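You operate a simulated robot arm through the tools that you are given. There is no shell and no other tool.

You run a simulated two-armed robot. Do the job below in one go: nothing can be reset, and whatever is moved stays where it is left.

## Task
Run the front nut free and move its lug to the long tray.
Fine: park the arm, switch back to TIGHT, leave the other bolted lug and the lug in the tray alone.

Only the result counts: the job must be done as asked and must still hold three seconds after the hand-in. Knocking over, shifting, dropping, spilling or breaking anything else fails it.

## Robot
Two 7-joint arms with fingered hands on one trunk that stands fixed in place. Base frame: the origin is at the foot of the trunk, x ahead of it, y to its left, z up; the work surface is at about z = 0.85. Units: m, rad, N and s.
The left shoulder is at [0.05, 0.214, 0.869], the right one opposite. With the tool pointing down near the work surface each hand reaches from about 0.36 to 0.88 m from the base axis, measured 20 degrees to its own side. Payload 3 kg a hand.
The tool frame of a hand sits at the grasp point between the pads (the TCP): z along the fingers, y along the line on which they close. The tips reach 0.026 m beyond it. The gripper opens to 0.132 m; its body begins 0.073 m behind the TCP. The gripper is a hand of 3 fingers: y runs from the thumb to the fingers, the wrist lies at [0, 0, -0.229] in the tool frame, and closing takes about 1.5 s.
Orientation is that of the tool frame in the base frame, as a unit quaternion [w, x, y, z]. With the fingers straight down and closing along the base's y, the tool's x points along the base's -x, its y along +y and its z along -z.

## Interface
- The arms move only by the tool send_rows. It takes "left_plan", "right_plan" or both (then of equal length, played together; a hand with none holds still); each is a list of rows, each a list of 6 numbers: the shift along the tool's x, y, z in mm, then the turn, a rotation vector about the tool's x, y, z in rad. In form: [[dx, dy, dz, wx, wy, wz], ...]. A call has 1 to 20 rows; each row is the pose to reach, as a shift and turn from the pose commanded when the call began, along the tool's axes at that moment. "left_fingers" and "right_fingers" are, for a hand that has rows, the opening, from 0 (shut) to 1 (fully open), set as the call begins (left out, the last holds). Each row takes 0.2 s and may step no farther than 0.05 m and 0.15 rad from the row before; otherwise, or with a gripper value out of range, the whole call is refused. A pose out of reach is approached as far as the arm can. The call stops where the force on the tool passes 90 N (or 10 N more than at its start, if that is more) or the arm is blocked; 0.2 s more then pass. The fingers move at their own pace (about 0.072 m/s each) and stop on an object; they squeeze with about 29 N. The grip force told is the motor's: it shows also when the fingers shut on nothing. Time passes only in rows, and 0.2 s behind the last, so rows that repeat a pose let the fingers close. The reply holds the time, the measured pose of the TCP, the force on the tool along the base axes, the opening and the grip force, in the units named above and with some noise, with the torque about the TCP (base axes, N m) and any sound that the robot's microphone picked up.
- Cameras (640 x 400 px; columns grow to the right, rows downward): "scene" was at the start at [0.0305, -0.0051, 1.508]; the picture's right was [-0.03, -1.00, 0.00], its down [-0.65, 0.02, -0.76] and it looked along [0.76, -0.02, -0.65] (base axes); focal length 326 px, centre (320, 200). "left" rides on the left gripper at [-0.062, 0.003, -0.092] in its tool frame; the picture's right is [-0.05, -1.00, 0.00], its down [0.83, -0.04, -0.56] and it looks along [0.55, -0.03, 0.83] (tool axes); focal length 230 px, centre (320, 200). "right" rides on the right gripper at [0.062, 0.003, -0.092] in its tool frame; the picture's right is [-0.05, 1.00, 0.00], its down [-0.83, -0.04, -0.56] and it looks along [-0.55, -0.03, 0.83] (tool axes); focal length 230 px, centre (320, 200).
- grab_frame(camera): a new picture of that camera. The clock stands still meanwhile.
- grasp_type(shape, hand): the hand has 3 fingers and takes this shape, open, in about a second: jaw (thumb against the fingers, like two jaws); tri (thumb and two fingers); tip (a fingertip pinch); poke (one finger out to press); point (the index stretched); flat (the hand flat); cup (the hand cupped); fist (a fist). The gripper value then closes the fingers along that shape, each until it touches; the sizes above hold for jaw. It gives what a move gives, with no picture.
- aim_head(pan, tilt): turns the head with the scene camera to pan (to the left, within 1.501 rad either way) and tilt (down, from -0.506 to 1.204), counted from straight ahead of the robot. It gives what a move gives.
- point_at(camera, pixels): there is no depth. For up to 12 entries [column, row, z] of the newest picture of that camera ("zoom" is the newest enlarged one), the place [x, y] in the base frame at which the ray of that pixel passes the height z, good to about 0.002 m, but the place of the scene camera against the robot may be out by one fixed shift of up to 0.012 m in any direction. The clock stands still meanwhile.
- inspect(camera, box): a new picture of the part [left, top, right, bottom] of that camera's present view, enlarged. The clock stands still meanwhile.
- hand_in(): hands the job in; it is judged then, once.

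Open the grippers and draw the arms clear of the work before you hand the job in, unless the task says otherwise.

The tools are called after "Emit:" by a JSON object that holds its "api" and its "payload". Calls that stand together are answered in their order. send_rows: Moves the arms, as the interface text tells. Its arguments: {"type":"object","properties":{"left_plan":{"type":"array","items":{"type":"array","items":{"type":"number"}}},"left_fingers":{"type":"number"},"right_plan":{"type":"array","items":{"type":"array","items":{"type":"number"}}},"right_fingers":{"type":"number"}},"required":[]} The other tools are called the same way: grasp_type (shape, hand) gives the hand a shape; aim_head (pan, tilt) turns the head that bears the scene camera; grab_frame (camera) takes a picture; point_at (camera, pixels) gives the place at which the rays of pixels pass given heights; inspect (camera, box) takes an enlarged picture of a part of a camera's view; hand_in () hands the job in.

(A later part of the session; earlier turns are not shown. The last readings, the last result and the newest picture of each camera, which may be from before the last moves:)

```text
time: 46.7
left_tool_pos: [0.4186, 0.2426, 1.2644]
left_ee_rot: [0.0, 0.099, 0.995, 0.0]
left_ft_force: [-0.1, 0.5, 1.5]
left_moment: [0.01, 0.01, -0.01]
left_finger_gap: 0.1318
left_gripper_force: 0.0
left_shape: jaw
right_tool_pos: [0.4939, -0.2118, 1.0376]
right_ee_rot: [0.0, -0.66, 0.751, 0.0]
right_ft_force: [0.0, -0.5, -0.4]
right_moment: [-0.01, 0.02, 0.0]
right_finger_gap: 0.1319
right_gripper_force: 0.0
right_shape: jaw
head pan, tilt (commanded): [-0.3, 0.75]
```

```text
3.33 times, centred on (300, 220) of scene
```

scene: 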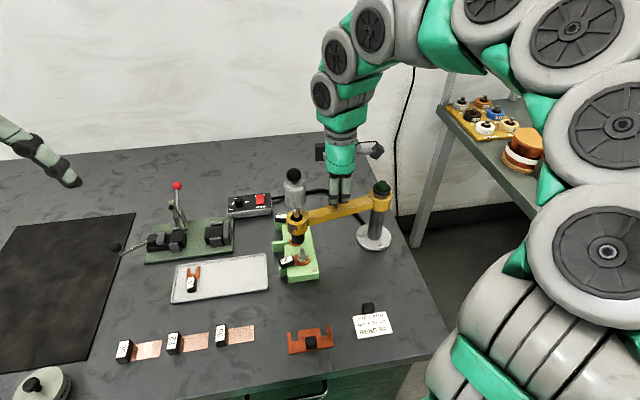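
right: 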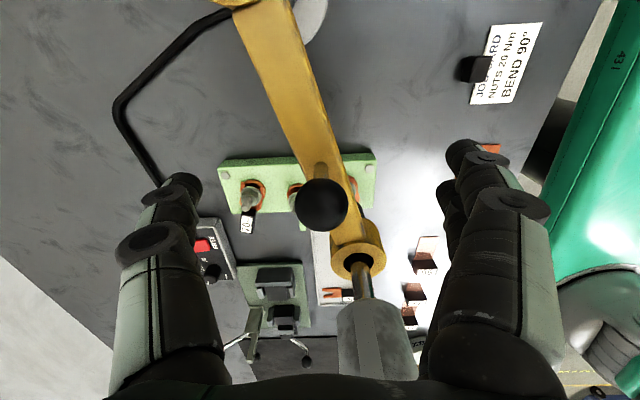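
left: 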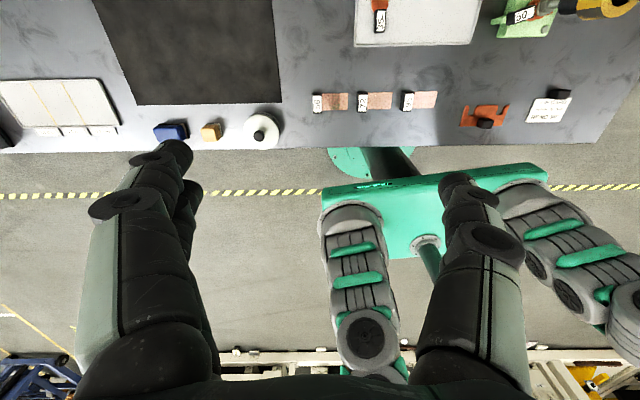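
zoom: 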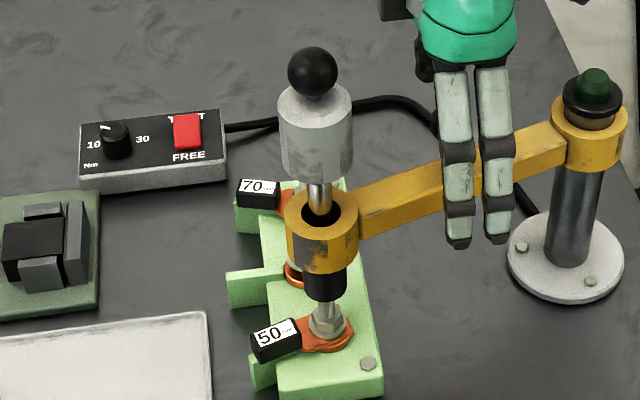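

The arm stayed in place after release. I raise the right hand clear, and bring the left hand in with its camera turned to look along −y, to see the socket/nut alignment from the side.

Emit:
{"api": "send_rows", "payload": {"right_plan": [[0, 0, 12, 0, 0, 0], [0, 0, 0, 0, 0, 0], [0, 0, -20, 0, 0, 0], [0, 0, -45, 0, 0, 0], [0, 0, -70, 0, 0, 0], [0, 0, -95, 0, 0, 0], [0, 0, -120, 0, 0, 0], [0, 0, -130, 0, 0, 0], [0, 0, -130, 0, 0, 0], [0, 0, -130, 0, 0, 0], [0, 0, -130, 0, 0, 0], [0, 0, -130, 0, 0, 0], [0, 0, -130, 0, 0, 0], [0, 0, -130, 0, 0, 0]], "left_plan": [[-7, -13, 16, 0, 0, -0.136], [-15, -26, 33, 0, 0, -0.272], [-22, -39, 50, 0, 0, -0.408], [-30, -52, 66, 0, 0, -0.544], [-37, -65, 83, 0, 0, -0.68], [-45, -78, 100, 0, 0, -0.816], [-52, -91, 116, 0, 0, -0.952], [-60, -104, 133, 0, 0, -1.088], [-67, -117, 150, 0, 0, -1.224], [-75, -130, 166, 0, 0, -1.36], [-82, -143, 183, 0, 0, -1.496], [-90, -156, 200, 0, 0, -1.632], [-96, -169, 215, 0, 0, -1.77], [-96, -169, 215, 0, 0, -1.77]]}}

Emit:
{"api": "grab_frame", "payload": {"camera": "left"}}

Emit:
{"api": "grab_frame", "payload": {"camera": "scene"}}

Emit:
{"api": "grab_frame", "payload": {"camera": "right"}}

```text
time: 49.7
left_tool_pos: [0.4796, 0.0587, 1.0508]
left_ee_rot: [0.0, 0.708, -0.706, 0.001]
left_ft_force: [-0.5, 0.5, 0.6]
left_moment: [-0.03, -0.01, -0.01]
left_finger_gap: 0.1318
left_gripper_force: 0.0
left_shape: jaw
right_tool_pos: [0.4958, -0.2115, 1.169]
right_ee_rot: [-0.001, -0.66, 0.751, 0.0]
right_ft_force: [0.6, -0.2, -0.2]
right_moment: [0.0, 0.04, -0.01]
right_finger_gap: 0.1318
right_gripper_force: 0.0
right_shape: jaw
head pan, tilt (commanded): [-0.3, 0.75]
```

```text
taken
```

left: 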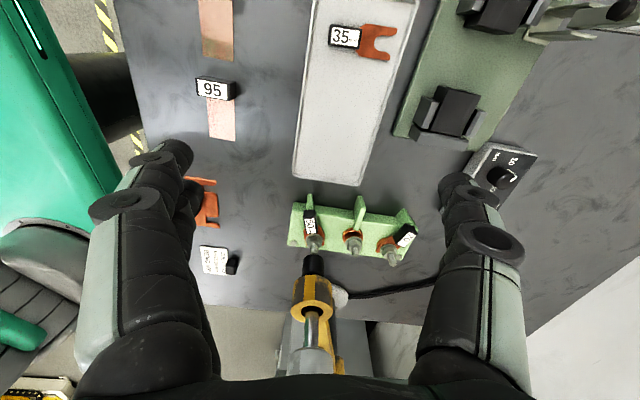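

```text
taken
```

scene: 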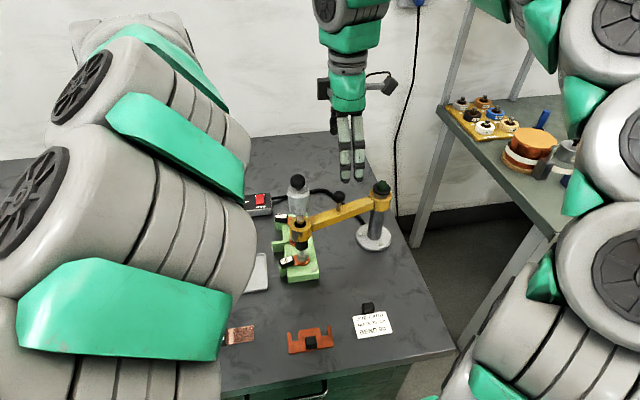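

```text
taken
```

right: 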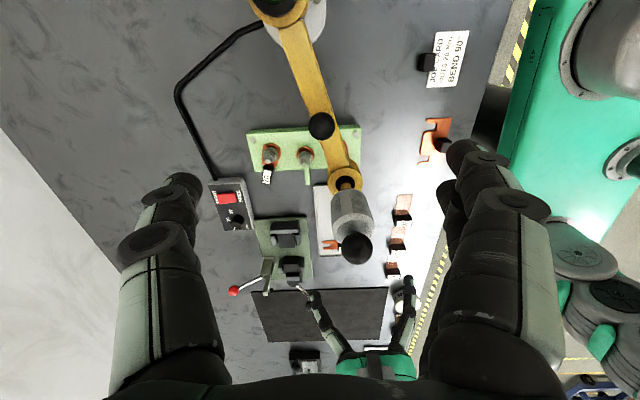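

The left camera sees the station from the side; I zoom into the socket over nut 50 at (315,255).

Emit:
{"api": "inspect", "payload": {"camera": "left", "box": [275, 190, 355, 310]}}

Emit:
{"api": "inspect", "payload": {"camera": "left", "box": [270, 190, 430, 390]}}

```text
3.33 times, centred on (315, 250) of left
```

zoom: 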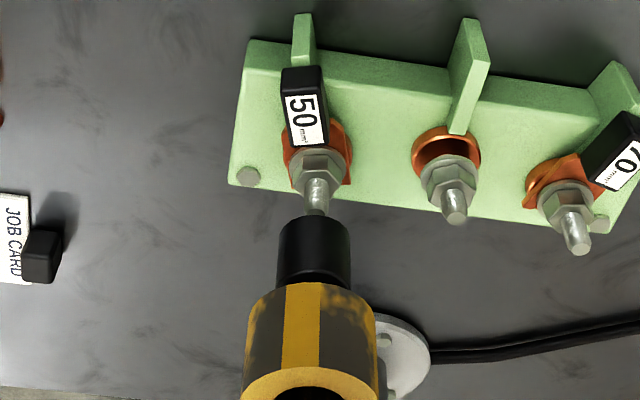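

```text
2.00 times, centred on (350, 290) of left
```

zoom: 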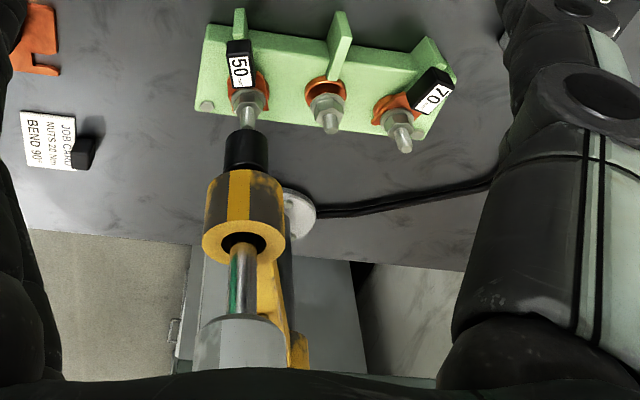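

From the side the spindle axis and bolt 50 axis coincide within ~1 mm, and the scene view agrees in y. I'll press the ball down with the palm between fully opened fingers; first I slide the right hand over the ball at (0.480,-0.130), ball passing between the open fingers.

Emit:
{"api": "send_rows", "payload": {"right_plan": [[-20, 7, -10, 0, 0, 0], [-40, 14, -10, 0, 0, 0], [-60, 20, -10, 0, 0, 0], [-78.8, 26.1, -10, 0, 0, 0], [-78.8, 26.1, -10, 0, 0, 0]], "right_fingers": 1}}

Emit:
{"api": "grab_frame", "payload": {"camera": "right"}}

Emit:
{"api": "grab_frame", "payload": {"camera": "left"}}

Emit:
{"api": "grab_frame", "payload": {"camera": "scene"}}

```text
time: 50.9
left_tool_pos: [0.4787, 0.0602, 1.052]
left_ee_rot: [-0.001, 0.707, -0.707, -0.001]
left_ft_force: [0.1, -0.1, 0.0]
left_moment: [0.05, -0.02, 0.0]
left_finger_gap: 0.132
left_gripper_force: 0.0
left_shape: jaw
right_tool_pos: [0.4804, -0.1299, 1.176]
right_ee_rot: [-0.001, -0.66, 0.751, 0.0]
right_ft_force: [-0.4, 0.2, -0.9]
right_moment: [0.0, 0.03, 0.0]
right_finger_gap: 0.1317
right_gripper_force: 0.1
right_shape: jaw
head pan, tilt (commanded): [-0.3, 0.75]
```

```text
taken
```

right: 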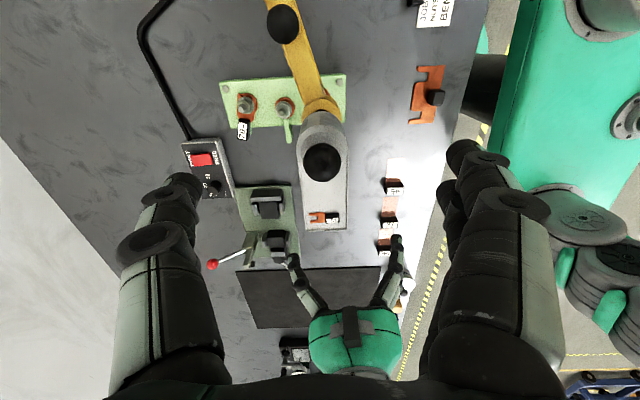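

```text
taken
```

left: 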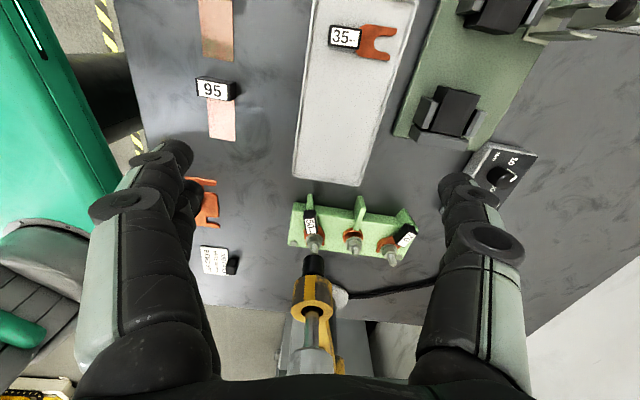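

```text
taken
```

scene: 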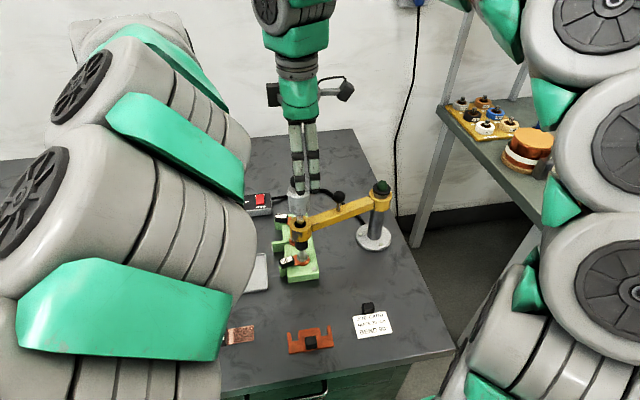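

Combining the two views gives the ball at (0.480,-0.126,1.120). I shift 3.5 mm and descend 105 mm so the palm is just above the ball.

Emit:
{"api": "send_rows", "payload": {"right_plan": [[-3.5, 0, 20, 0, 0, 0], [-3.5, 0, 45, 0, 0, 0], [-3.5, 0, 70, 0, 0, 0], [-3.5, 0, 90, 0, 0, 0], [-3.5, 0, 105, 0, 0, 0], [-3.5, 0, 105, 0, 0, 0]]}}

Emit:
{"api": "grab_frame", "payload": {"camera": "right"}}

Emit:
{"api": "inspect", "payload": {"camera": "scene", "box": [240, 100, 400, 290]}}

Emit:
{"api": "grab_frame", "payload": {"camera": "left"}}

```text
time: 52.3
left_tool_pos: [0.4783, 0.0596, 1.0515]
left_ee_rot: [-0.001, 0.707, -0.707, 0.0]
left_ft_force: [-0.4, 0.1, 0.1]
left_moment: [0.02, -0.02, -0.02]
left_finger_gap: 0.1317
left_gripper_force: 0.0
left_shape: jaw
right_tool_pos: [0.4809, -0.1261, 1.0729]
right_ee_rot: [0.0, -0.66, 0.751, 0.001]
right_ft_force: [0.0, 0.1, 0.0]
right_moment: [-0.03, 0.02, -0.02]
right_finger_gap: 0.1319
right_gripper_force: 0.0
right_shape: jaw
head pan, tilt (commanded): [-0.3, 0.75]
```

```text
taken
```

right: 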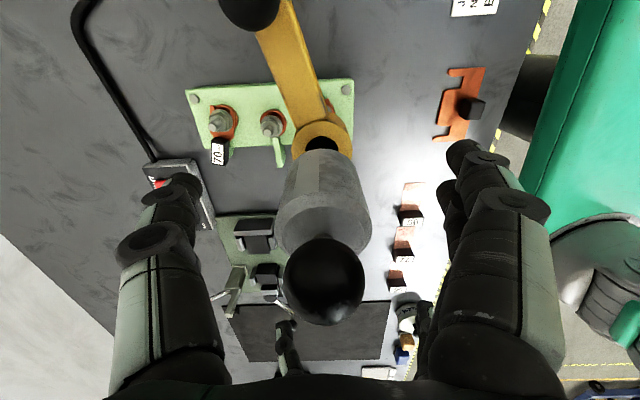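

```text
2.11 times, centred on (320, 195) of scene
```

zoom: 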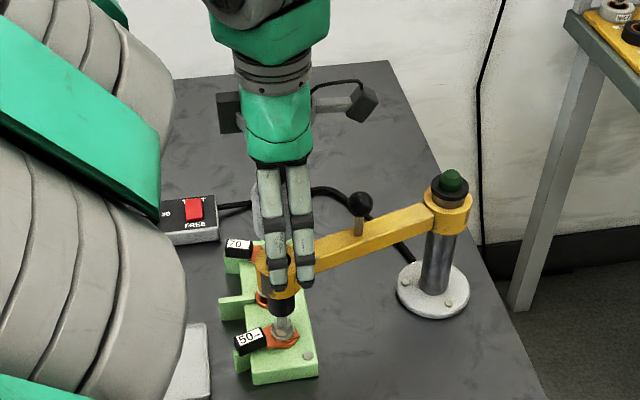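

```text
taken
```

left: 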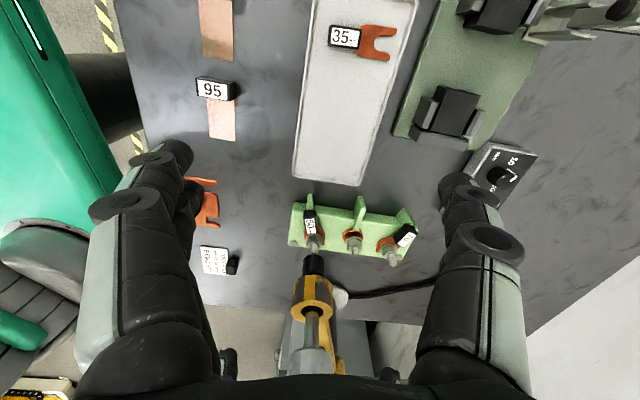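

The ball is centred between the fingers under the palm. I now press down slowly, 5 mm per row for 30 mm, and read force and sounds.

Emit:
{"api": "send_rows", "payload": {"right_plan": [[0, 0, 5, 0, 0, 0], [0, 0, 10, 0, 0, 0], [0, 0, 15, 0, 0, 0], [0, 0, 20, 0, 0, 0], [0, 0, 25, 0, 0, 0], [0, 0, 30, 0, 0, 0]]}}

Emit:
{"api": "inspect", "payload": {"camera": "left", "box": [275, 190, 355, 310]}}

Emit:
{"api": "inspect", "payload": {"camera": "scene", "box": [250, 140, 350, 290]}}

```text
time: 53.7
left_tool_pos: [0.4797, 0.0597, 1.0504]
left_ee_rot: [-0.001, -0.707, 0.708, 0.0]
left_ft_force: [0.0, -0.4, -0.5]
left_moment: [0.0, 0.01, -0.01]
left_finger_gap: 0.1322
left_gripper_force: 0.1
left_shape: jaw
right_tool_pos: [0.4796, -0.1263, 1.0451]
right_ee_rot: [0.0, -0.66, 0.751, 0.0]
right_ft_force: [0.2, 0.7, 3.1]
right_moment: [-0.01, -0.02, 0.03]
right_finger_gap: 0.1322
right_gripper_force: 0.1
right_shape: jaw
head pan, tilt (commanded): [-0.3, 0.75]
```

```text
3.33 times, centred on (315, 250) of left
```

zoom: 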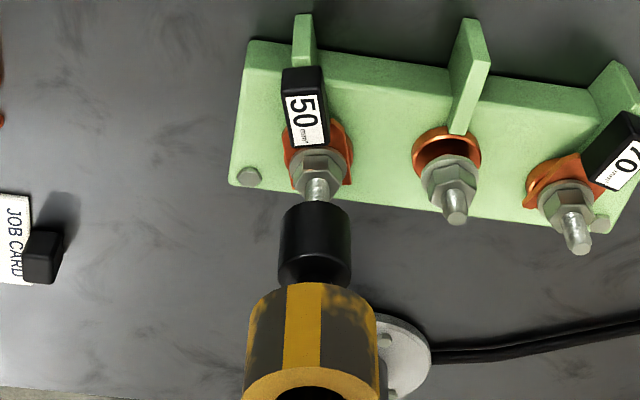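

```text
2.67 times, centred on (300, 215) of scene
```

zoom: 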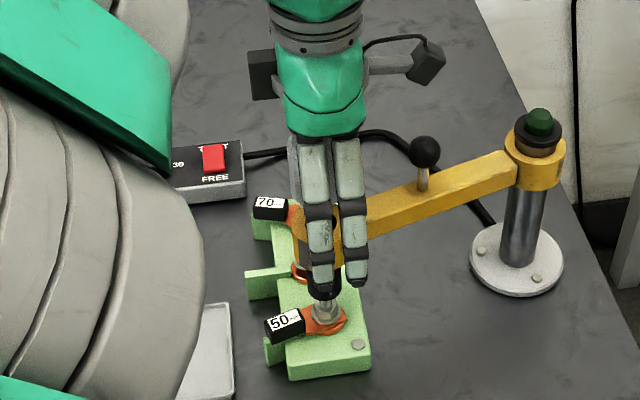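

The spindle goes down with only ~3 N and the bolt tip is entering the socket. I continue another 24 mm in 4 mm rows.

Emit:
{"api": "send_rows", "payload": {"right_plan": [[0, 0, 4, 0, 0, 0], [0, 0, 8, 0, 0, 0], [0, 0, 12, 0, 0, 0], [0, 0, 16, 0, 0, 0], [0, 0, 20, 0, 0, 0], [0, 0, 24, 0, 0, 0]]}}

Emit:
{"api": "inspect", "payload": {"camera": "left", "box": [275, 190, 355, 310]}}

Emit:
{"api": "inspect", "payload": {"camera": "scene", "box": [250, 140, 400, 290]}}

```text
time: 55.1
left_tool_pos: [0.4787, 0.0601, 1.0508]
left_ee_rot: [0.001, -0.707, 0.707, 0.0]
left_ft_force: [-0.1, -0.1, -1.2]
left_moment: [0.01, 0.0, 0.0]
left_finger_gap: 0.1317
left_gripper_force: 0.1
left_shape: jaw
right_tool_pos: [0.4805, -0.1285, 1.0188]
right_ee_rot: [0.0, -0.66, 0.751, -0.001]
right_ft_force: [0.7, 0.7, 5.6]
right_moment: [0.0, -0.01, 0.03]
right_finger_gap: 0.1318
right_gripper_force: 0.1
right_shape: jaw
head pan, tilt (commanded): [-0.3, 0.75]
```

```text
3.33 times, centred on (315, 250) of left
```

zoom: 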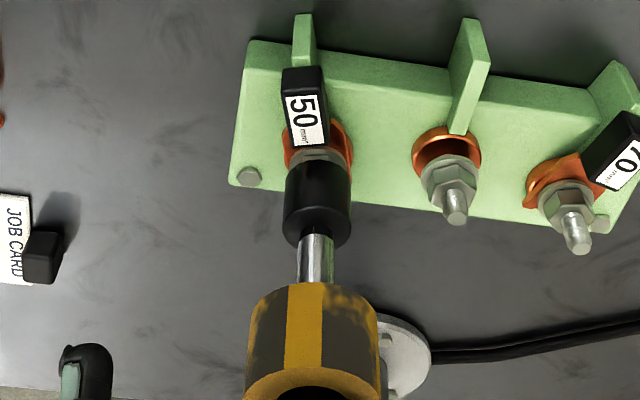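

```text
2.67 times, centred on (325, 215) of scene
```

zoom: 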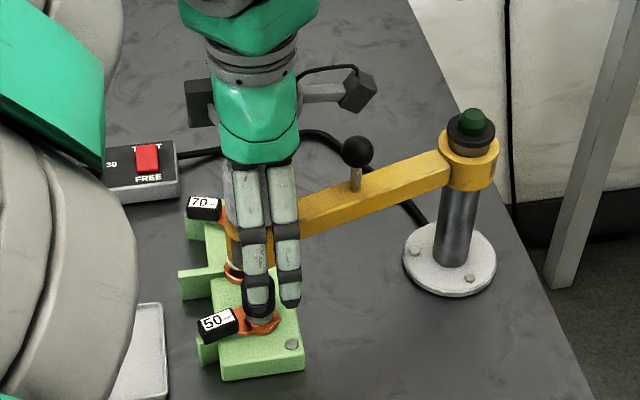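

The socket has come down over nut 50. I press on in 2 mm rows and watch for force rise or a sound.

Emit:
{"api": "send_rows", "payload": {"right_plan": [[0, 0, 2, 0, 0, 0], [0, 0, 4, 0, 0, 0], [0, 0, 6, 0, 0, 0], [0, 0, 8, 0, 0, 0], [0, 0, 10, 0, 0, 0]]}}

Emit:
{"api": "inspect", "payload": {"camera": "left", "box": [275, 190, 355, 310]}}

Emit:
{"api": "inspect", "payload": {"camera": "scene", "box": [250, 140, 400, 290]}}

```text
time: 56.3
left_tool_pos: [0.4779, 0.0593, 1.0504]
left_ee_rot: [0.0, 0.707, -0.707, 0.0]
left_ft_force: [-0.9, -0.6, 0.1]
left_moment: [-0.02, -0.01, 0.03]
left_finger_gap: 0.1322
left_gripper_force: 0.1
left_shape: jaw
right_tool_pos: [0.4807, -0.1275, 1.0087]
right_ee_rot: [0.0, -0.659, 0.752, -0.001]
right_ft_force: [0.1, -2.7, 24.4]
right_moment: [0.33, -0.03, 0.01]
right_finger_gap: 0.1318
right_gripper_force: 0.0
right_shape: jaw
head pan, tilt (commanded): [-0.3, 0.75]
```

```text
3.33 times, centred on (315, 250) of left
```

zoom: 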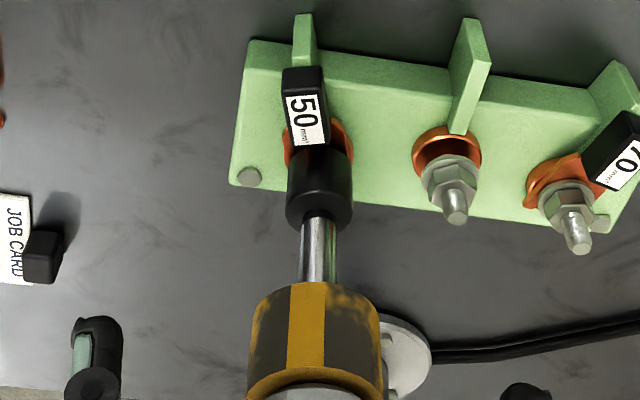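

```text
2.67 times, centred on (325, 215) of scene
```

zoom: 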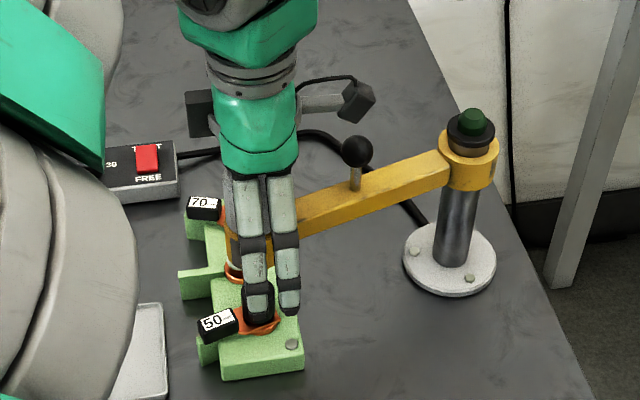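

Force is 24 N and the socket has swallowed the nut. I press 1.5 mm more and hold 2 s, listening for the motor.

Emit:
{"api": "send_rows", "payload": {"right_plan": [[0, 0, 1, 0, 0, 0], [0, 0, 1.5, 0, 0, 0], [0, 0, 1.5, 0, 0, 0], [0, 0, 1.5, 0, 0, 0], [0, 0, 1.5, 0, 0, 0], [0, 0, 1.5, 0, 0, 0], [0, 0, 1.5, 0, 0, 0], [0, 0, 1.5, 0, 0, 0], [0, 0, 1.5, 0, 0, 0], [0, 0, 1.5, 0, 0, 0]]}}

Emit:
{"api": "inspect", "payload": {"camera": "left", "box": [275, 190, 355, 310]}}

Emit:
{"api": "inspect", "payload": {"camera": "scene", "box": [250, 140, 400, 290]}}

```text
time: 58.5
left_tool_pos: [0.4785, 0.059, 1.0516]
left_ee_rot: [0.0, -0.707, 0.707, 0.0]
left_ft_force: [-0.2, -0.7, 0.8]
left_moment: [-0.02, 0.04, -0.04]
left_finger_gap: 0.1318
left_gripper_force: 0.1
left_shape: jaw
right_tool_pos: [0.4805, -0.1262, 1.0081]
right_ee_rot: [0.001, -0.659, 0.752, -0.001]
right_ft_force: [-0.8, -0.2, 71.9]
right_moment: [0.33, -0.02, 0.01]
right_finger_gap: 0.1323
right_gripper_force: 0.0
right_shape: jaw
head pan, tilt (commanded): [-0.3, 0.75]
```

```text
3.33 times, centred on (315, 250) of left
```

zoom: 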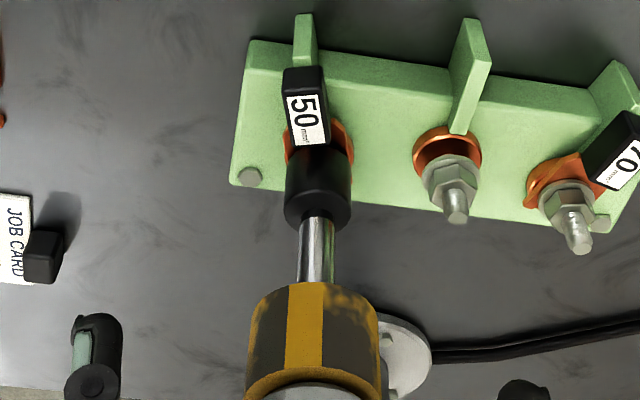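

```text
2.67 times, centred on (325, 215) of scene
```

zoom: 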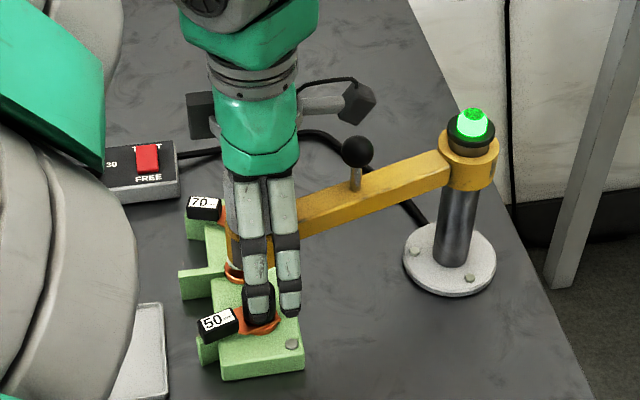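

The post lamp lit bright green with 72 N on the spindle: the runner reports something done. I ease 0.5 mm and hold 1 s more to see whether it stays lit.

Emit:
{"api": "send_rows", "payload": {"right_plan": [[0, 0, -0.5, 0, 0, 0], [0, 0, -0.5, 0, 0, 0], [0, 0, -0.5, 0, 0, 0], [0, 0, -0.5, 0, 0, 0], [0, 0, -0.5, 0, 0, 0], [0, 0, -0.5, 0, 0, 0]]}}

Emit:
{"api": "inspect", "payload": {"camera": "left", "box": [275, 190, 355, 310]}}

Emit:
{"api": "inspect", "payload": {"camera": "scene", "box": [250, 140, 400, 290]}}

```text
time: 59.9
left_tool_pos: [0.4777, 0.0597, 1.0519]
left_ee_rot: [0.0, 0.707, -0.707, 0.0]
left_ft_force: [1.3, 0.6, -0.1]
left_moment: [0.02, 0.01, 0.0]
left_finger_gap: 0.1319
left_gripper_force: 0.0
left_shape: jaw
right_tool_pos: [0.4797, -0.1272, 1.0085]
right_ee_rot: [0.0, -0.661, 0.751, -0.001]
right_ft_force: [-0.6, -1.6, 52.9]
right_moment: [0.41, -0.01, -0.01]
right_finger_gap: 0.1321
right_gripper_force: 0.1
right_shape: jaw
head pan, tilt (commanded): [-0.3, 0.75]
```

```text
3.33 times, centred on (315, 250) of left
```

zoom: 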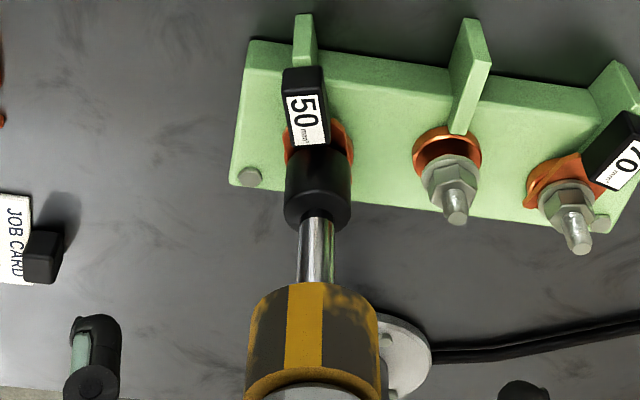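

```text
2.67 times, centred on (325, 215) of scene
```

zoom: 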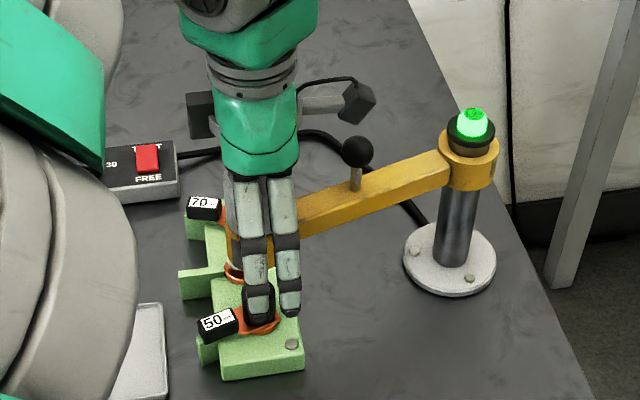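

The lamp stays lit. I raise the palm slowly to let the spindle come back up and see what happened to the nut.

Emit:
{"api": "send_rows", "payload": {"right_plan": [[0, 0, -5, 0, 0, 0], [0, 0, -15, 0, 0, 0], [0, 0, -25, 0, 0, 0], [0, 0, -35, 0, 0, 0], [0, 0, -45, 0, 0, 0], [0, 0, -55, 0, 0, 0], [0, 0, -65, 0, 0, 0], [0, 0, -75, 0, 0, 0], [0, 0, -75, 0, 0, 0]]}}

Emit:
{"api": "inspect", "payload": {"camera": "left", "box": [275, 190, 355, 310]}}

Emit:
{"api": "inspect", "payload": {"camera": "scene", "box": [250, 140, 400, 290]}}

Emit:
{"api": "grab_frame", "payload": {"camera": "right"}}

```text
time: 61.9
left_tool_pos: [0.4794, 0.0596, 1.0521]
left_ee_rot: [0.0, 0.707, -0.707, 0.0]
left_ft_force: [0.2, 0.1, 0.2]
left_moment: [0.0, -0.01, 0.02]
left_finger_gap: 0.1318
left_gripper_force: 0.0
left_shape: jaw
right_tool_pos: [0.4804, -0.1262, 1.0821]
right_ee_rot: [-0.001, -0.66, 0.751, 0.0]
right_ft_force: [0.9, -0.1, -0.5]
right_moment: [0.01, 0.01, -0.02]
right_finger_gap: 0.1321
right_gripper_force: 0.0
right_shape: jaw
head pan, tilt (commanded): [-0.3, 0.75]
```

```text
3.33 times, centred on (315, 250) of left
```

zoom: 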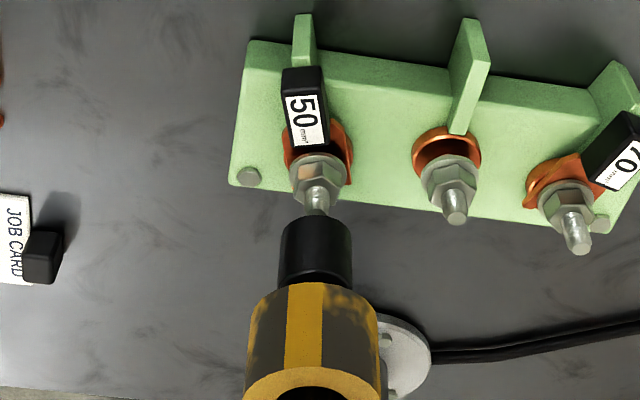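

```text
2.67 times, centred on (325, 215) of scene
```

zoom: 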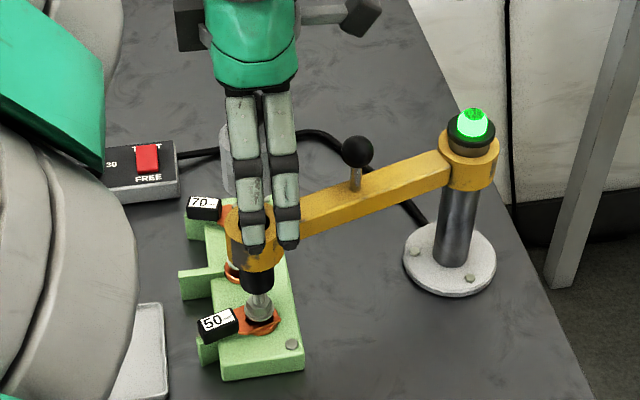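

```text
taken
```

right: 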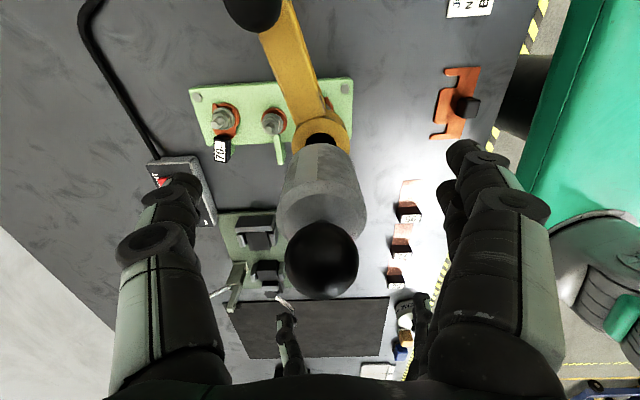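

The nut has turned and sits higher, and the spindle has returned up; the lamp stays green. Next I park the arm: raise the right hand, move it back over the handle knob and check.

Emit:
{"api": "send_rows", "payload": {"right_plan": [[0, 0, -35, 0, 0, 0], [0, 0, -70, 0, 0, 0], [0, 0, -95, 0, 0, 0], [20, -6, -95, 0, 0, 0], [42, -12, -95, 0, 0, 0], [63, -19, -95, 0, 0, 0], [83.6, -25.2, -95, 0, 0, 0], [83.6, -25.2, -95, 0, 0, 0]]}}

Emit:
{"api": "grab_frame", "payload": {"camera": "right"}}

Emit:
{"api": "inspect", "payload": {"camera": "scene", "box": [260, 200, 340, 290]}}

```text
time: 63.7
left_tool_pos: [0.4797, 0.0596, 1.0521]
left_ee_rot: [0.0, 0.708, -0.707, 0.001]
left_ft_force: [-0.4, 0.1, 0.2]
left_moment: [0.02, 0.0, 0.01]
left_finger_gap: 0.1319
left_gripper_force: 0.0
left_shape: jaw
right_tool_pos: [0.4949, -0.2129, 1.177]
right_ee_rot: [0.0, -0.66, 0.751, 0.0]
right_ft_force: [-0.4, -0.3, 0.9]
right_moment: [0.02, -0.04, -0.01]
right_finger_gap: 0.132
right_gripper_force: 0.0
right_shape: jaw
head pan, tilt (commanded): [-0.3, 0.75]
```

```text
taken
```

right: 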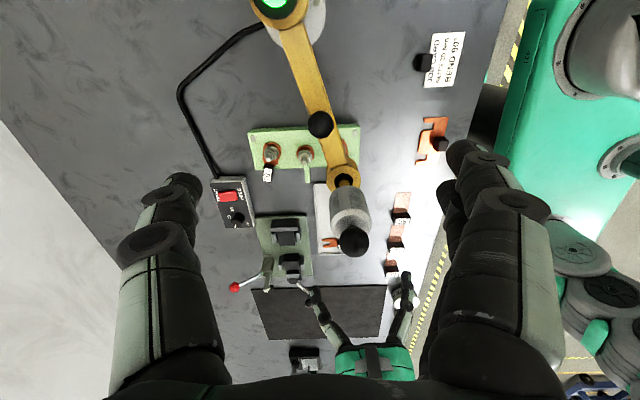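

```text
4.44 times, centred on (300, 245) of scene
```

zoom: 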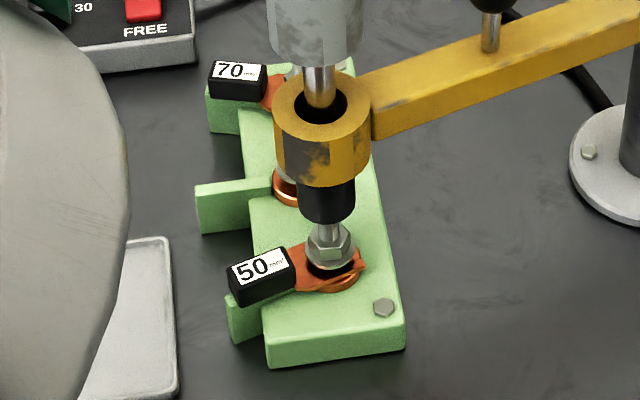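

Nut 50 is now visibly raised off the lug (dark gap under the nut at zoom (330,270)). The knob is at (320,124) as expected; I descend and grip it.

Emit:
{"api": "send_rows", "payload": {"right_plan": [[0, 0, 35, 0, 0, 0], [0, 0, 70, 0, 0, 0], [0, 0, 105, 0, 0, 0], [0, 0, 130, 0, 0, 0], [0, 0, 139, 0, 0, 0], [0, 0, 139, 0, 0, 0]]}}

Emit:
{"api": "send_rows", "payload": {"right_plan": [[0, 0, 0, 0, 0, 0], [0, 0, 0, 0, 0, 0], [0, 0, 0, 0, 0, 0], [0, 0, 0, 0, 0, 0], [0, 0, 0, 0, 0, 0], [0, 0, 0, 0, 0, 0], [0, 0, 0, 0, 0, 0], [0, 0, 0, 0, 0, 0], [0, 0, 0, 0, 0, 0]], "right_fingers": 0}}

Emit:
{"api": "grab_frame", "payload": {"camera": "right"}}

```text
time: 65.1
left_tool_pos: [0.4793, 0.0597, 1.0503]
left_ee_rot: [0.001, 0.707, -0.707, 0.0]
left_ft_force: [-0.1, 0.8, -0.4]
left_moment: [0.01, 0.0, -0.01]
left_finger_gap: 0.132
left_gripper_force: 0.0
left_shape: jaw
right_tool_pos: [0.4956, -0.2127, 1.0361]
right_ee_rot: [0.0, -0.66, 0.751, 0.0]
right_ft_force: [1.0, -0.3, 0.4]
right_moment: [-0.02, 0.0, 0.02]
right_finger_gap: 0.1323
right_gripper_force: 0.0
right_shape: jaw
head pan, tilt (commanded): [-0.3, 0.75]
```

```text
time: 67.1
left_tool_pos: [0.4789, 0.059, 1.0511]
left_ee_rot: [0.0, -0.707, 0.707, 0.0]
left_ft_force: [-0.8, 0.1, 0.1]
left_moment: [0.0, 0.03, -0.02]
left_finger_gap: 0.1319
left_gripper_force: 0.0
left_shape: jaw
right_tool_pos: [0.4949, -0.2115, 1.0379]
right_ee_rot: [0.001, -0.66, 0.751, 0.0]
right_ft_force: [1.5, 2.0, -11.3]
right_moment: [0.11, -0.04, -0.06]
right_finger_gap: 0.0
right_gripper_force: 28.8
right_shape: jaw
head pan, tilt (commanded): [-0.3, 0.75]
```

```text
taken
```

right: 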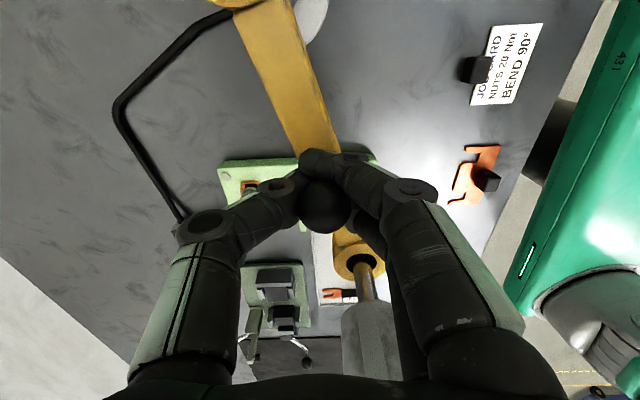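

Gripped (knob caged). I swing back clockwise along the same arc, first 35°.

Emit:
{"api": "send_rows", "payload": {"right_plan": [[-1.73, -6.68, 0, 0, 0, 0.0611], [-3.06, -13.43, 0, 0, 0, 0.1222], [-3.96, -20.26, 0, 0, 0, 0.1833], [-4.44, -27.14, 0, 0, 0, 0.2443], [-4.51, -34.02, 0, 0, 0, 0.3054], [-4.15, -40.9, 0, 0, 0, 0.3665], [-3.38, -47.75, 0, 0, 0, 0.4276], [-2.19, -54.54, 0, 0, 0, 0.4887], [-0.59, -61.24, 0, 0, 0, 0.5498], [1.42, -67.83, 0, 0, 0, 0.6109]]}}

Emit:
{"api": "grab_frame", "payload": {"camera": "scene"}}

```text
time: 69.3
left_tool_pos: [0.4793, 0.0587, 1.0509]
left_ee_rot: [0.0, -0.707, 0.707, 0.0]
left_ft_force: [-0.2, -1.1, -1.1]
left_moment: [0.01, -0.01, 0.03]
left_finger_gap: 0.1319
left_gripper_force: 0.1
left_shape: jaw
right_tool_pos: [0.5612, -0.2232, 1.0367]
right_ee_rot: [0.0, -0.404, 0.915, 0.0]
right_ft_force: [-0.6, 8.4, -32.6]
right_moment: [0.12, -0.08, -0.03]
right_finger_gap: 0.0
right_gripper_force: 28.3
right_shape: jaw
head pan, tilt (commanded): [-0.3, 0.75]
```

```text
taken
```

scene: 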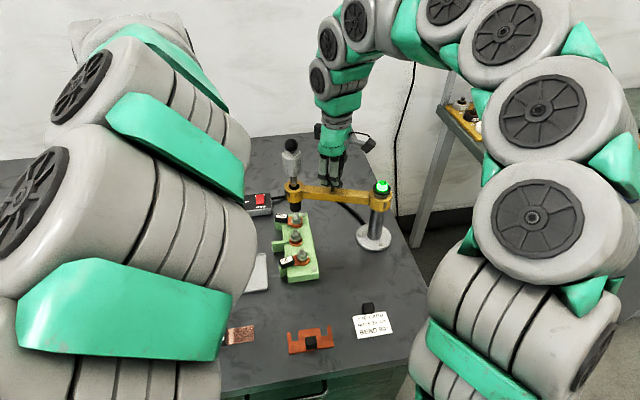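

The arm follows well (≈64°). I continue the next 35° with the same relative arc.

Emit:
{"api": "send_rows", "payload": {"right_plan": [[-1.73, -6.68, 0.5, 0, 0, 0.0611], [-3.06, -13.43, 1, 0, 0, 0.1222], [-3.96, -20.26, 1, 0, 0, 0.1833], [-4.44, -27.14, 1, 0, 0, 0.2443], [-4.51, -34.02, 1, 0, 0, 0.3054], [-4.15, -40.9, 1, 0, 0, 0.3665], [-3.38, -47.75, 1, 0, 0, 0.4276], [-2.19, -54.54, 1, 0, 0, 0.4887], [-0.59, -61.24, 1, 0, 0, 0.5498], [1.42, -67.83, 1, 0, 0, 0.6109]]}}

Emit:
{"api": "grab_frame", "payload": {"camera": "scene"}}

Emit:
{"api": "grab_frame", "payload": {"camera": "right"}}

```text
time: 71.5
left_tool_pos: [0.4781, 0.0596, 1.0505]
left_ee_rot: [0.0, -0.707, 0.707, 0.0]
left_ft_force: [0.8, -0.1, -0.8]
left_moment: [0.02, 0.0, 0.02]
left_finger_gap: 0.1317
left_gripper_force: 0.0
left_shape: jaw
right_tool_pos: [0.6096, -0.2705, 1.038]
right_ee_rot: [0.001, -0.109, 0.994, 0.0]
right_ft_force: [-9.9, -8.9, -19.1]
right_moment: [-0.14, 0.01, -0.04]
right_finger_gap: 0.0
right_gripper_force: 28.8
right_shape: jaw
head pan, tilt (commanded): [-0.3, 0.75]
```

```text
taken
```

scene: 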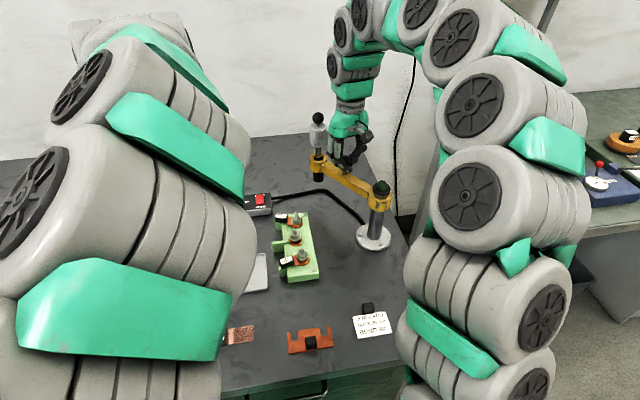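

```text
taken
```

right: 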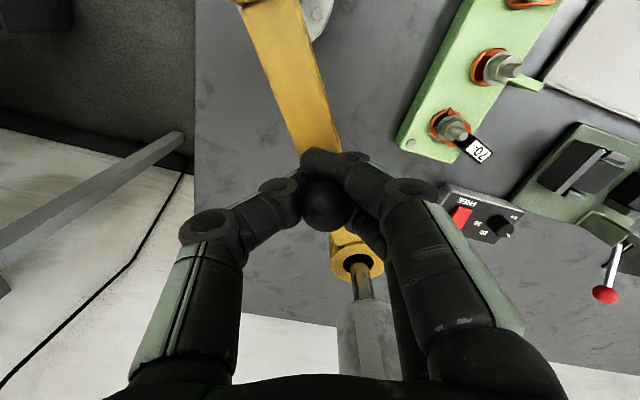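

The lamp went out, and the ball is at (317.5,118) vs (320,117) originally, so a couple of degrees remain. I swing 2.5° more.

Emit:
{"api": "send_rows", "payload": {"right_plan": [[0, -2.5, 0, 0, 0, 0.022], [-0.3, -5, 0, 0, 0, 0.0436], [-0.3, -5, 0, 0, 0, 0.0436]]}}

Emit:
{"api": "inspect", "payload": {"camera": "scene", "box": [300, 100, 400, 250]}}

Emit:
{"api": "inspect", "payload": {"camera": "scene", "box": [300, 105, 340, 185]}}

```text
time: 72.3
left_tool_pos: [0.4797, 0.0587, 1.0516]
left_ee_rot: [0.0, 0.707, -0.707, 0.0]
left_ft_force: [0.4, 0.7, -0.1]
left_moment: [0.02, 0.01, -0.03]
left_finger_gap: 0.1318
left_gripper_force: 0.1
left_shape: jaw
right_tool_pos: [0.6126, -0.2747, 1.0381]
right_ee_rot: [0.0, -0.088, 0.996, 0.0]
right_ft_force: [-8.2, -6.8, -13.1]
right_moment: [-0.21, 0.02, -0.03]
right_finger_gap: 0.0002
right_gripper_force: 29.1
right_shape: jaw
head pan, tilt (commanded): [-0.3, 0.75]
```

```text
2.67 times, centred on (350, 175) of scene
```

zoom: 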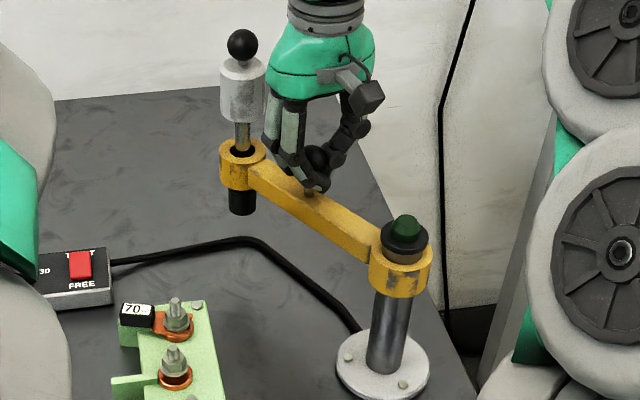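

```text
5.00 times, centred on (320, 145) of scene
```

zoom: 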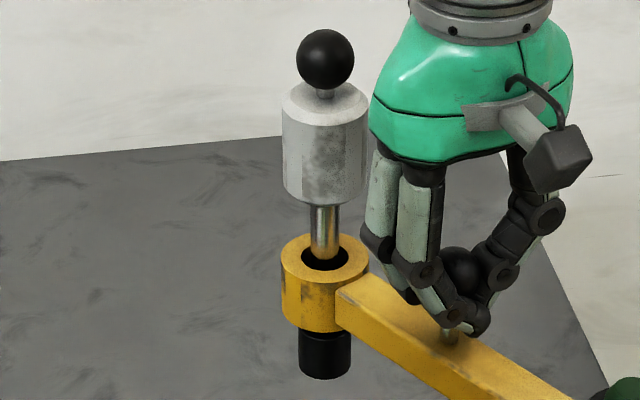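

Ball is at zoom (325,58) vs (329,57) originally, i.e. ~2 mm short at the spindle. I nudge about 0.7° (2 mm at the knob) further.

Emit:
{"api": "send_rows", "payload": {"right_plan": [[-0.2, -1, 0, 0, 0, 0.006], [-0.4, -2, 0, 0, 0, 0.012], [-0.4, -2, 0, 0, 0, 0.012]]}}

Emit:
{"api": "inspect", "payload": {"camera": "scene", "box": [300, 105, 340, 185]}}

```text
time: 73.1
left_tool_pos: [0.4793, 0.06, 1.0509]
left_ee_rot: [0.0, -0.707, 0.707, 0.0]
left_ft_force: [-0.2, -0.1, -0.2]
left_moment: [-0.02, 0.03, 0.01]
left_finger_gap: 0.1319
left_gripper_force: 0.0
left_shape: jaw
right_tool_pos: [0.6127, -0.2761, 1.0377]
right_ee_rot: [0.0, -0.081, 0.997, 0.0]
right_ft_force: [-9.4, -2.7, -14.6]
right_moment: [-0.15, 0.01, -0.04]
right_finger_gap: 0.0002
right_gripper_force: 28.9
right_shape: jaw
head pan, tilt (commanded): [-0.3, 0.75]
```

```text
5.00 times, centred on (320, 145) of scene
```

zoom: 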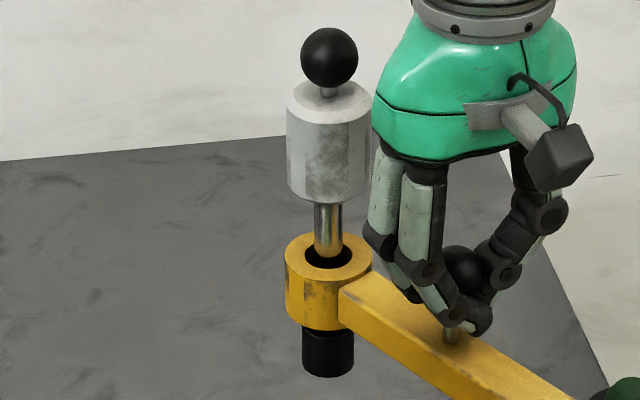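

Ball now at (330,57), matching its original place (329,57). I open the fingers fully and check it stays parked.

Emit:
{"api": "send_rows", "payload": {"right_plan": [[0, 0, 0, 0, 0, 0], [0, 0, 0, 0, 0, 0], [0, 0, 0, 0, 0, 0], [0, 0, 0, 0, 0, 0], [0, 0, 0, 0, 0, 0], [0, 0, 0, 0, 0, 0], [0, 0, 0, 0, 0, 0], [0, 0, 0, 0, 0, 0], [0, 0, 0, 0, 0, 0], [0, 0, 0, 0, 0, 0]], "right_fingers": 1}}

Emit:
{"api": "inspect", "payload": {"camera": "scene", "box": [300, 105, 340, 185]}}

Emit:
{"api": "grab_frame", "payload": {"camera": "right"}}

```text
time: 75.3
left_tool_pos: [0.4793, 0.0593, 1.0514]
left_ee_rot: [-0.001, -0.707, 0.707, 0.001]
left_ft_force: [-0.3, 0.1, -0.2]
left_moment: [0.01, 0.0, 0.02]
left_finger_gap: 0.132
left_gripper_force: 0.1
left_shape: jaw
right_tool_pos: [0.6127, -0.2768, 1.0365]
right_ee_rot: [0.0, -0.081, 0.997, 0.001]
right_ft_force: [0.2, -0.1, 0.5]
right_moment: [0.0, 0.02, 0.0]
right_finger_gap: 0.1316
right_gripper_force: 0.0
right_shape: jaw
head pan, tilt (commanded): [-0.3, 0.75]
```

```text
5.00 times, centred on (320, 145) of scene
```

zoom: 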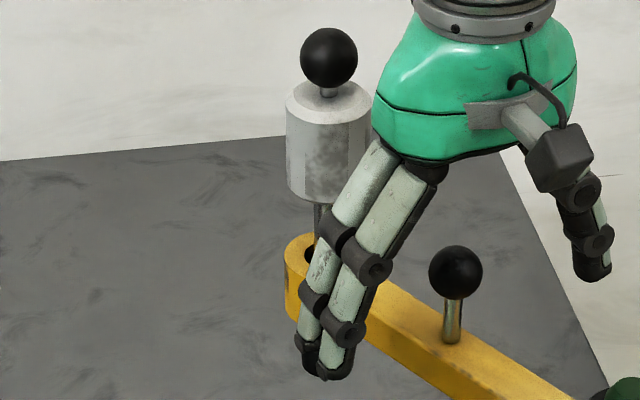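

```text
taken
```

right: 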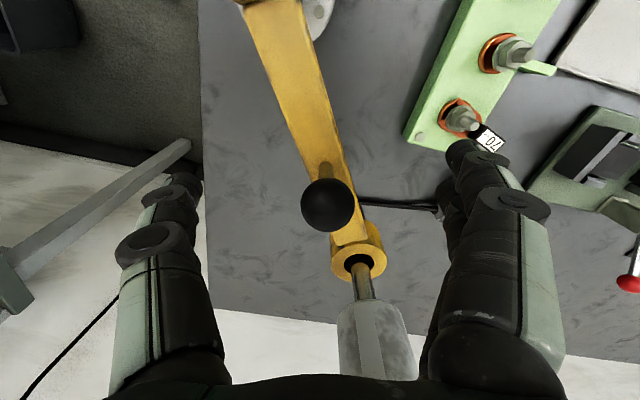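

The arm stays parked (ball (330,57), knob (456,272), same as at the start). I lift the right hand off the knob, and use the left camera for a first close look at the freed nut and lug 50.

Emit:
{"api": "send_rows", "payload": {"right_plan": [[0, 0, -35, 0, 0, 0], [0, 0, -70, 0, 0, 0], [0, 0, -105, 0, 0, 0], [0, 0, -140, 0, 0, 0], [40, 0, -150, 0, 0, 0], [80, 0, -160, 0, 0, 0], [120, 0, -160, 0, 0, 0], [150, 0, -160, 0, 0, 0]]}}

Emit:
{"api": "inspect", "payload": {"camera": "left", "box": [280, 195, 360, 275]}}

Emit:
{"api": "inspect", "payload": {"camera": "scene", "box": [260, 200, 330, 290]}}

Emit:
{"api": "grab_frame", "payload": {"camera": "scene"}}

```text
time: 77.1
left_tool_pos: [0.4799, 0.0594, 1.0517]
left_ee_rot: [0.0, -0.707, 0.707, -0.001]
left_ft_force: [-1.0, 0.2, 0.4]
left_moment: [-0.01, 0.03, 0.02]
left_finger_gap: 0.1317
left_gripper_force: 0.0
left_shape: jaw
right_tool_pos: [0.4638, -0.301, 1.1974]
right_ee_rot: [0.0, -0.082, 0.997, 0.0]
right_ft_force: [-0.5, -0.6, 1.0]
right_moment: [-0.01, 0.01, 0.01]
right_finger_gap: 0.1317
right_gripper_force: 0.1
right_shape: jaw
head pan, tilt (commanded): [-0.3, 0.75]
```

```text
5.00 times, centred on (320, 235) of left
```

zoom: 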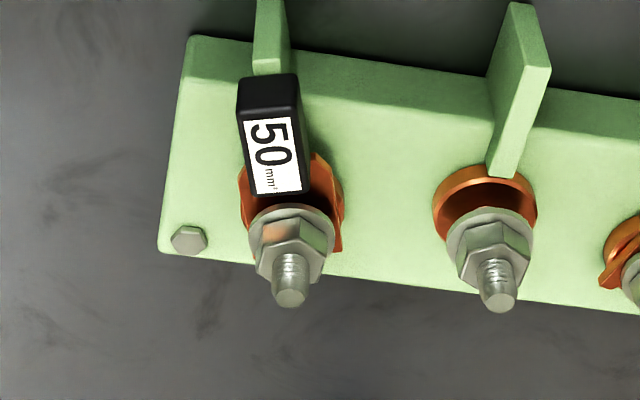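

```text
4.44 times, centred on (295, 245) of scene
```

zoom: 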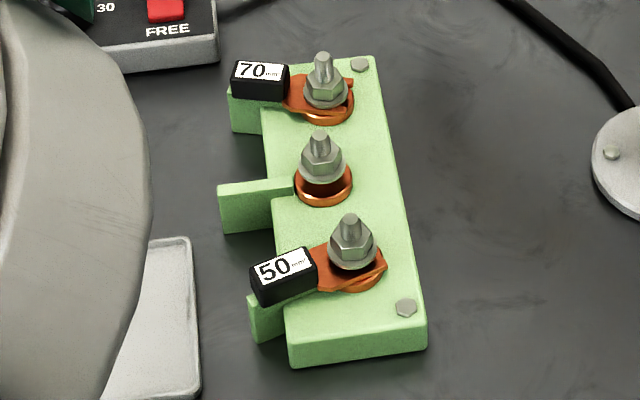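

```text
taken
```

scene: 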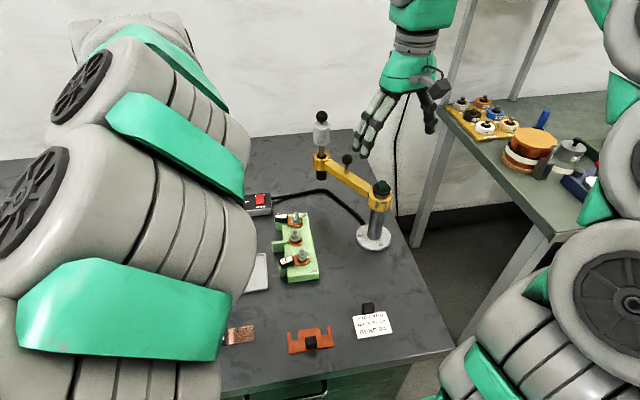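

The nut is clearly lifted off the lug plate now. I measure the tray corners (from the earlier same-pose scene picture) and the tag/bolt/block points from the left camera to plan the lug grasp.

Emit:
{"api": "point_at", "payload": {"camera": "scene", "pixels": [[176, 264, 0.86], [266, 254, 0.86], [268, 289, 0.86], [172, 301, 0.86], [193, 283, 0.87]]}}

Emit:
{"api": "point_at", "payload": {"camera": "left", "pixels": [[314, 254.6, 0.913], [310, 218.6, 0.888], [312.6, 233.3, 0.888], [304, 211, 0.875], [316, 210, 0.875], [294, 203, 0.865], [293, 245, 0.865], [297, 181, 0.855], [362, 186, 0.855], [346, 38, 0.87], [375, 42, 0.86]]}}

Emit:
{"api": "grab_frame", "payload": {"camera": "left"}}

```text
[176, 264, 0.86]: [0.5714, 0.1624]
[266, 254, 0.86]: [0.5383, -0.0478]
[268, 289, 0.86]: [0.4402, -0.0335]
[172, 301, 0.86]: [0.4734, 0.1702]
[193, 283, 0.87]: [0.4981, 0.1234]
```

```text
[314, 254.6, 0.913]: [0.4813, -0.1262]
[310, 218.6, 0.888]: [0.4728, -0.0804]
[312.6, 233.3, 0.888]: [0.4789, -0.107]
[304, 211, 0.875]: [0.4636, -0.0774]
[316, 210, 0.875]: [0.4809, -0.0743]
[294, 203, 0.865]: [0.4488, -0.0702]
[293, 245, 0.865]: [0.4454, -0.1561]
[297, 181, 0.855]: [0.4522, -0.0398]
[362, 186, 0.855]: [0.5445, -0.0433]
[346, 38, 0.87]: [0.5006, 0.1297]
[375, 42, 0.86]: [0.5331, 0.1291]
```

```text
taken
```

left: 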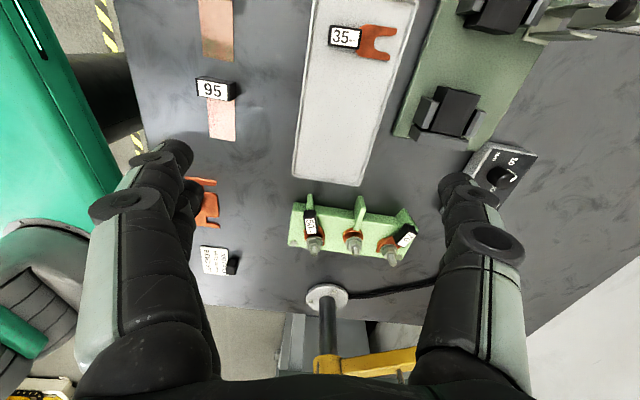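

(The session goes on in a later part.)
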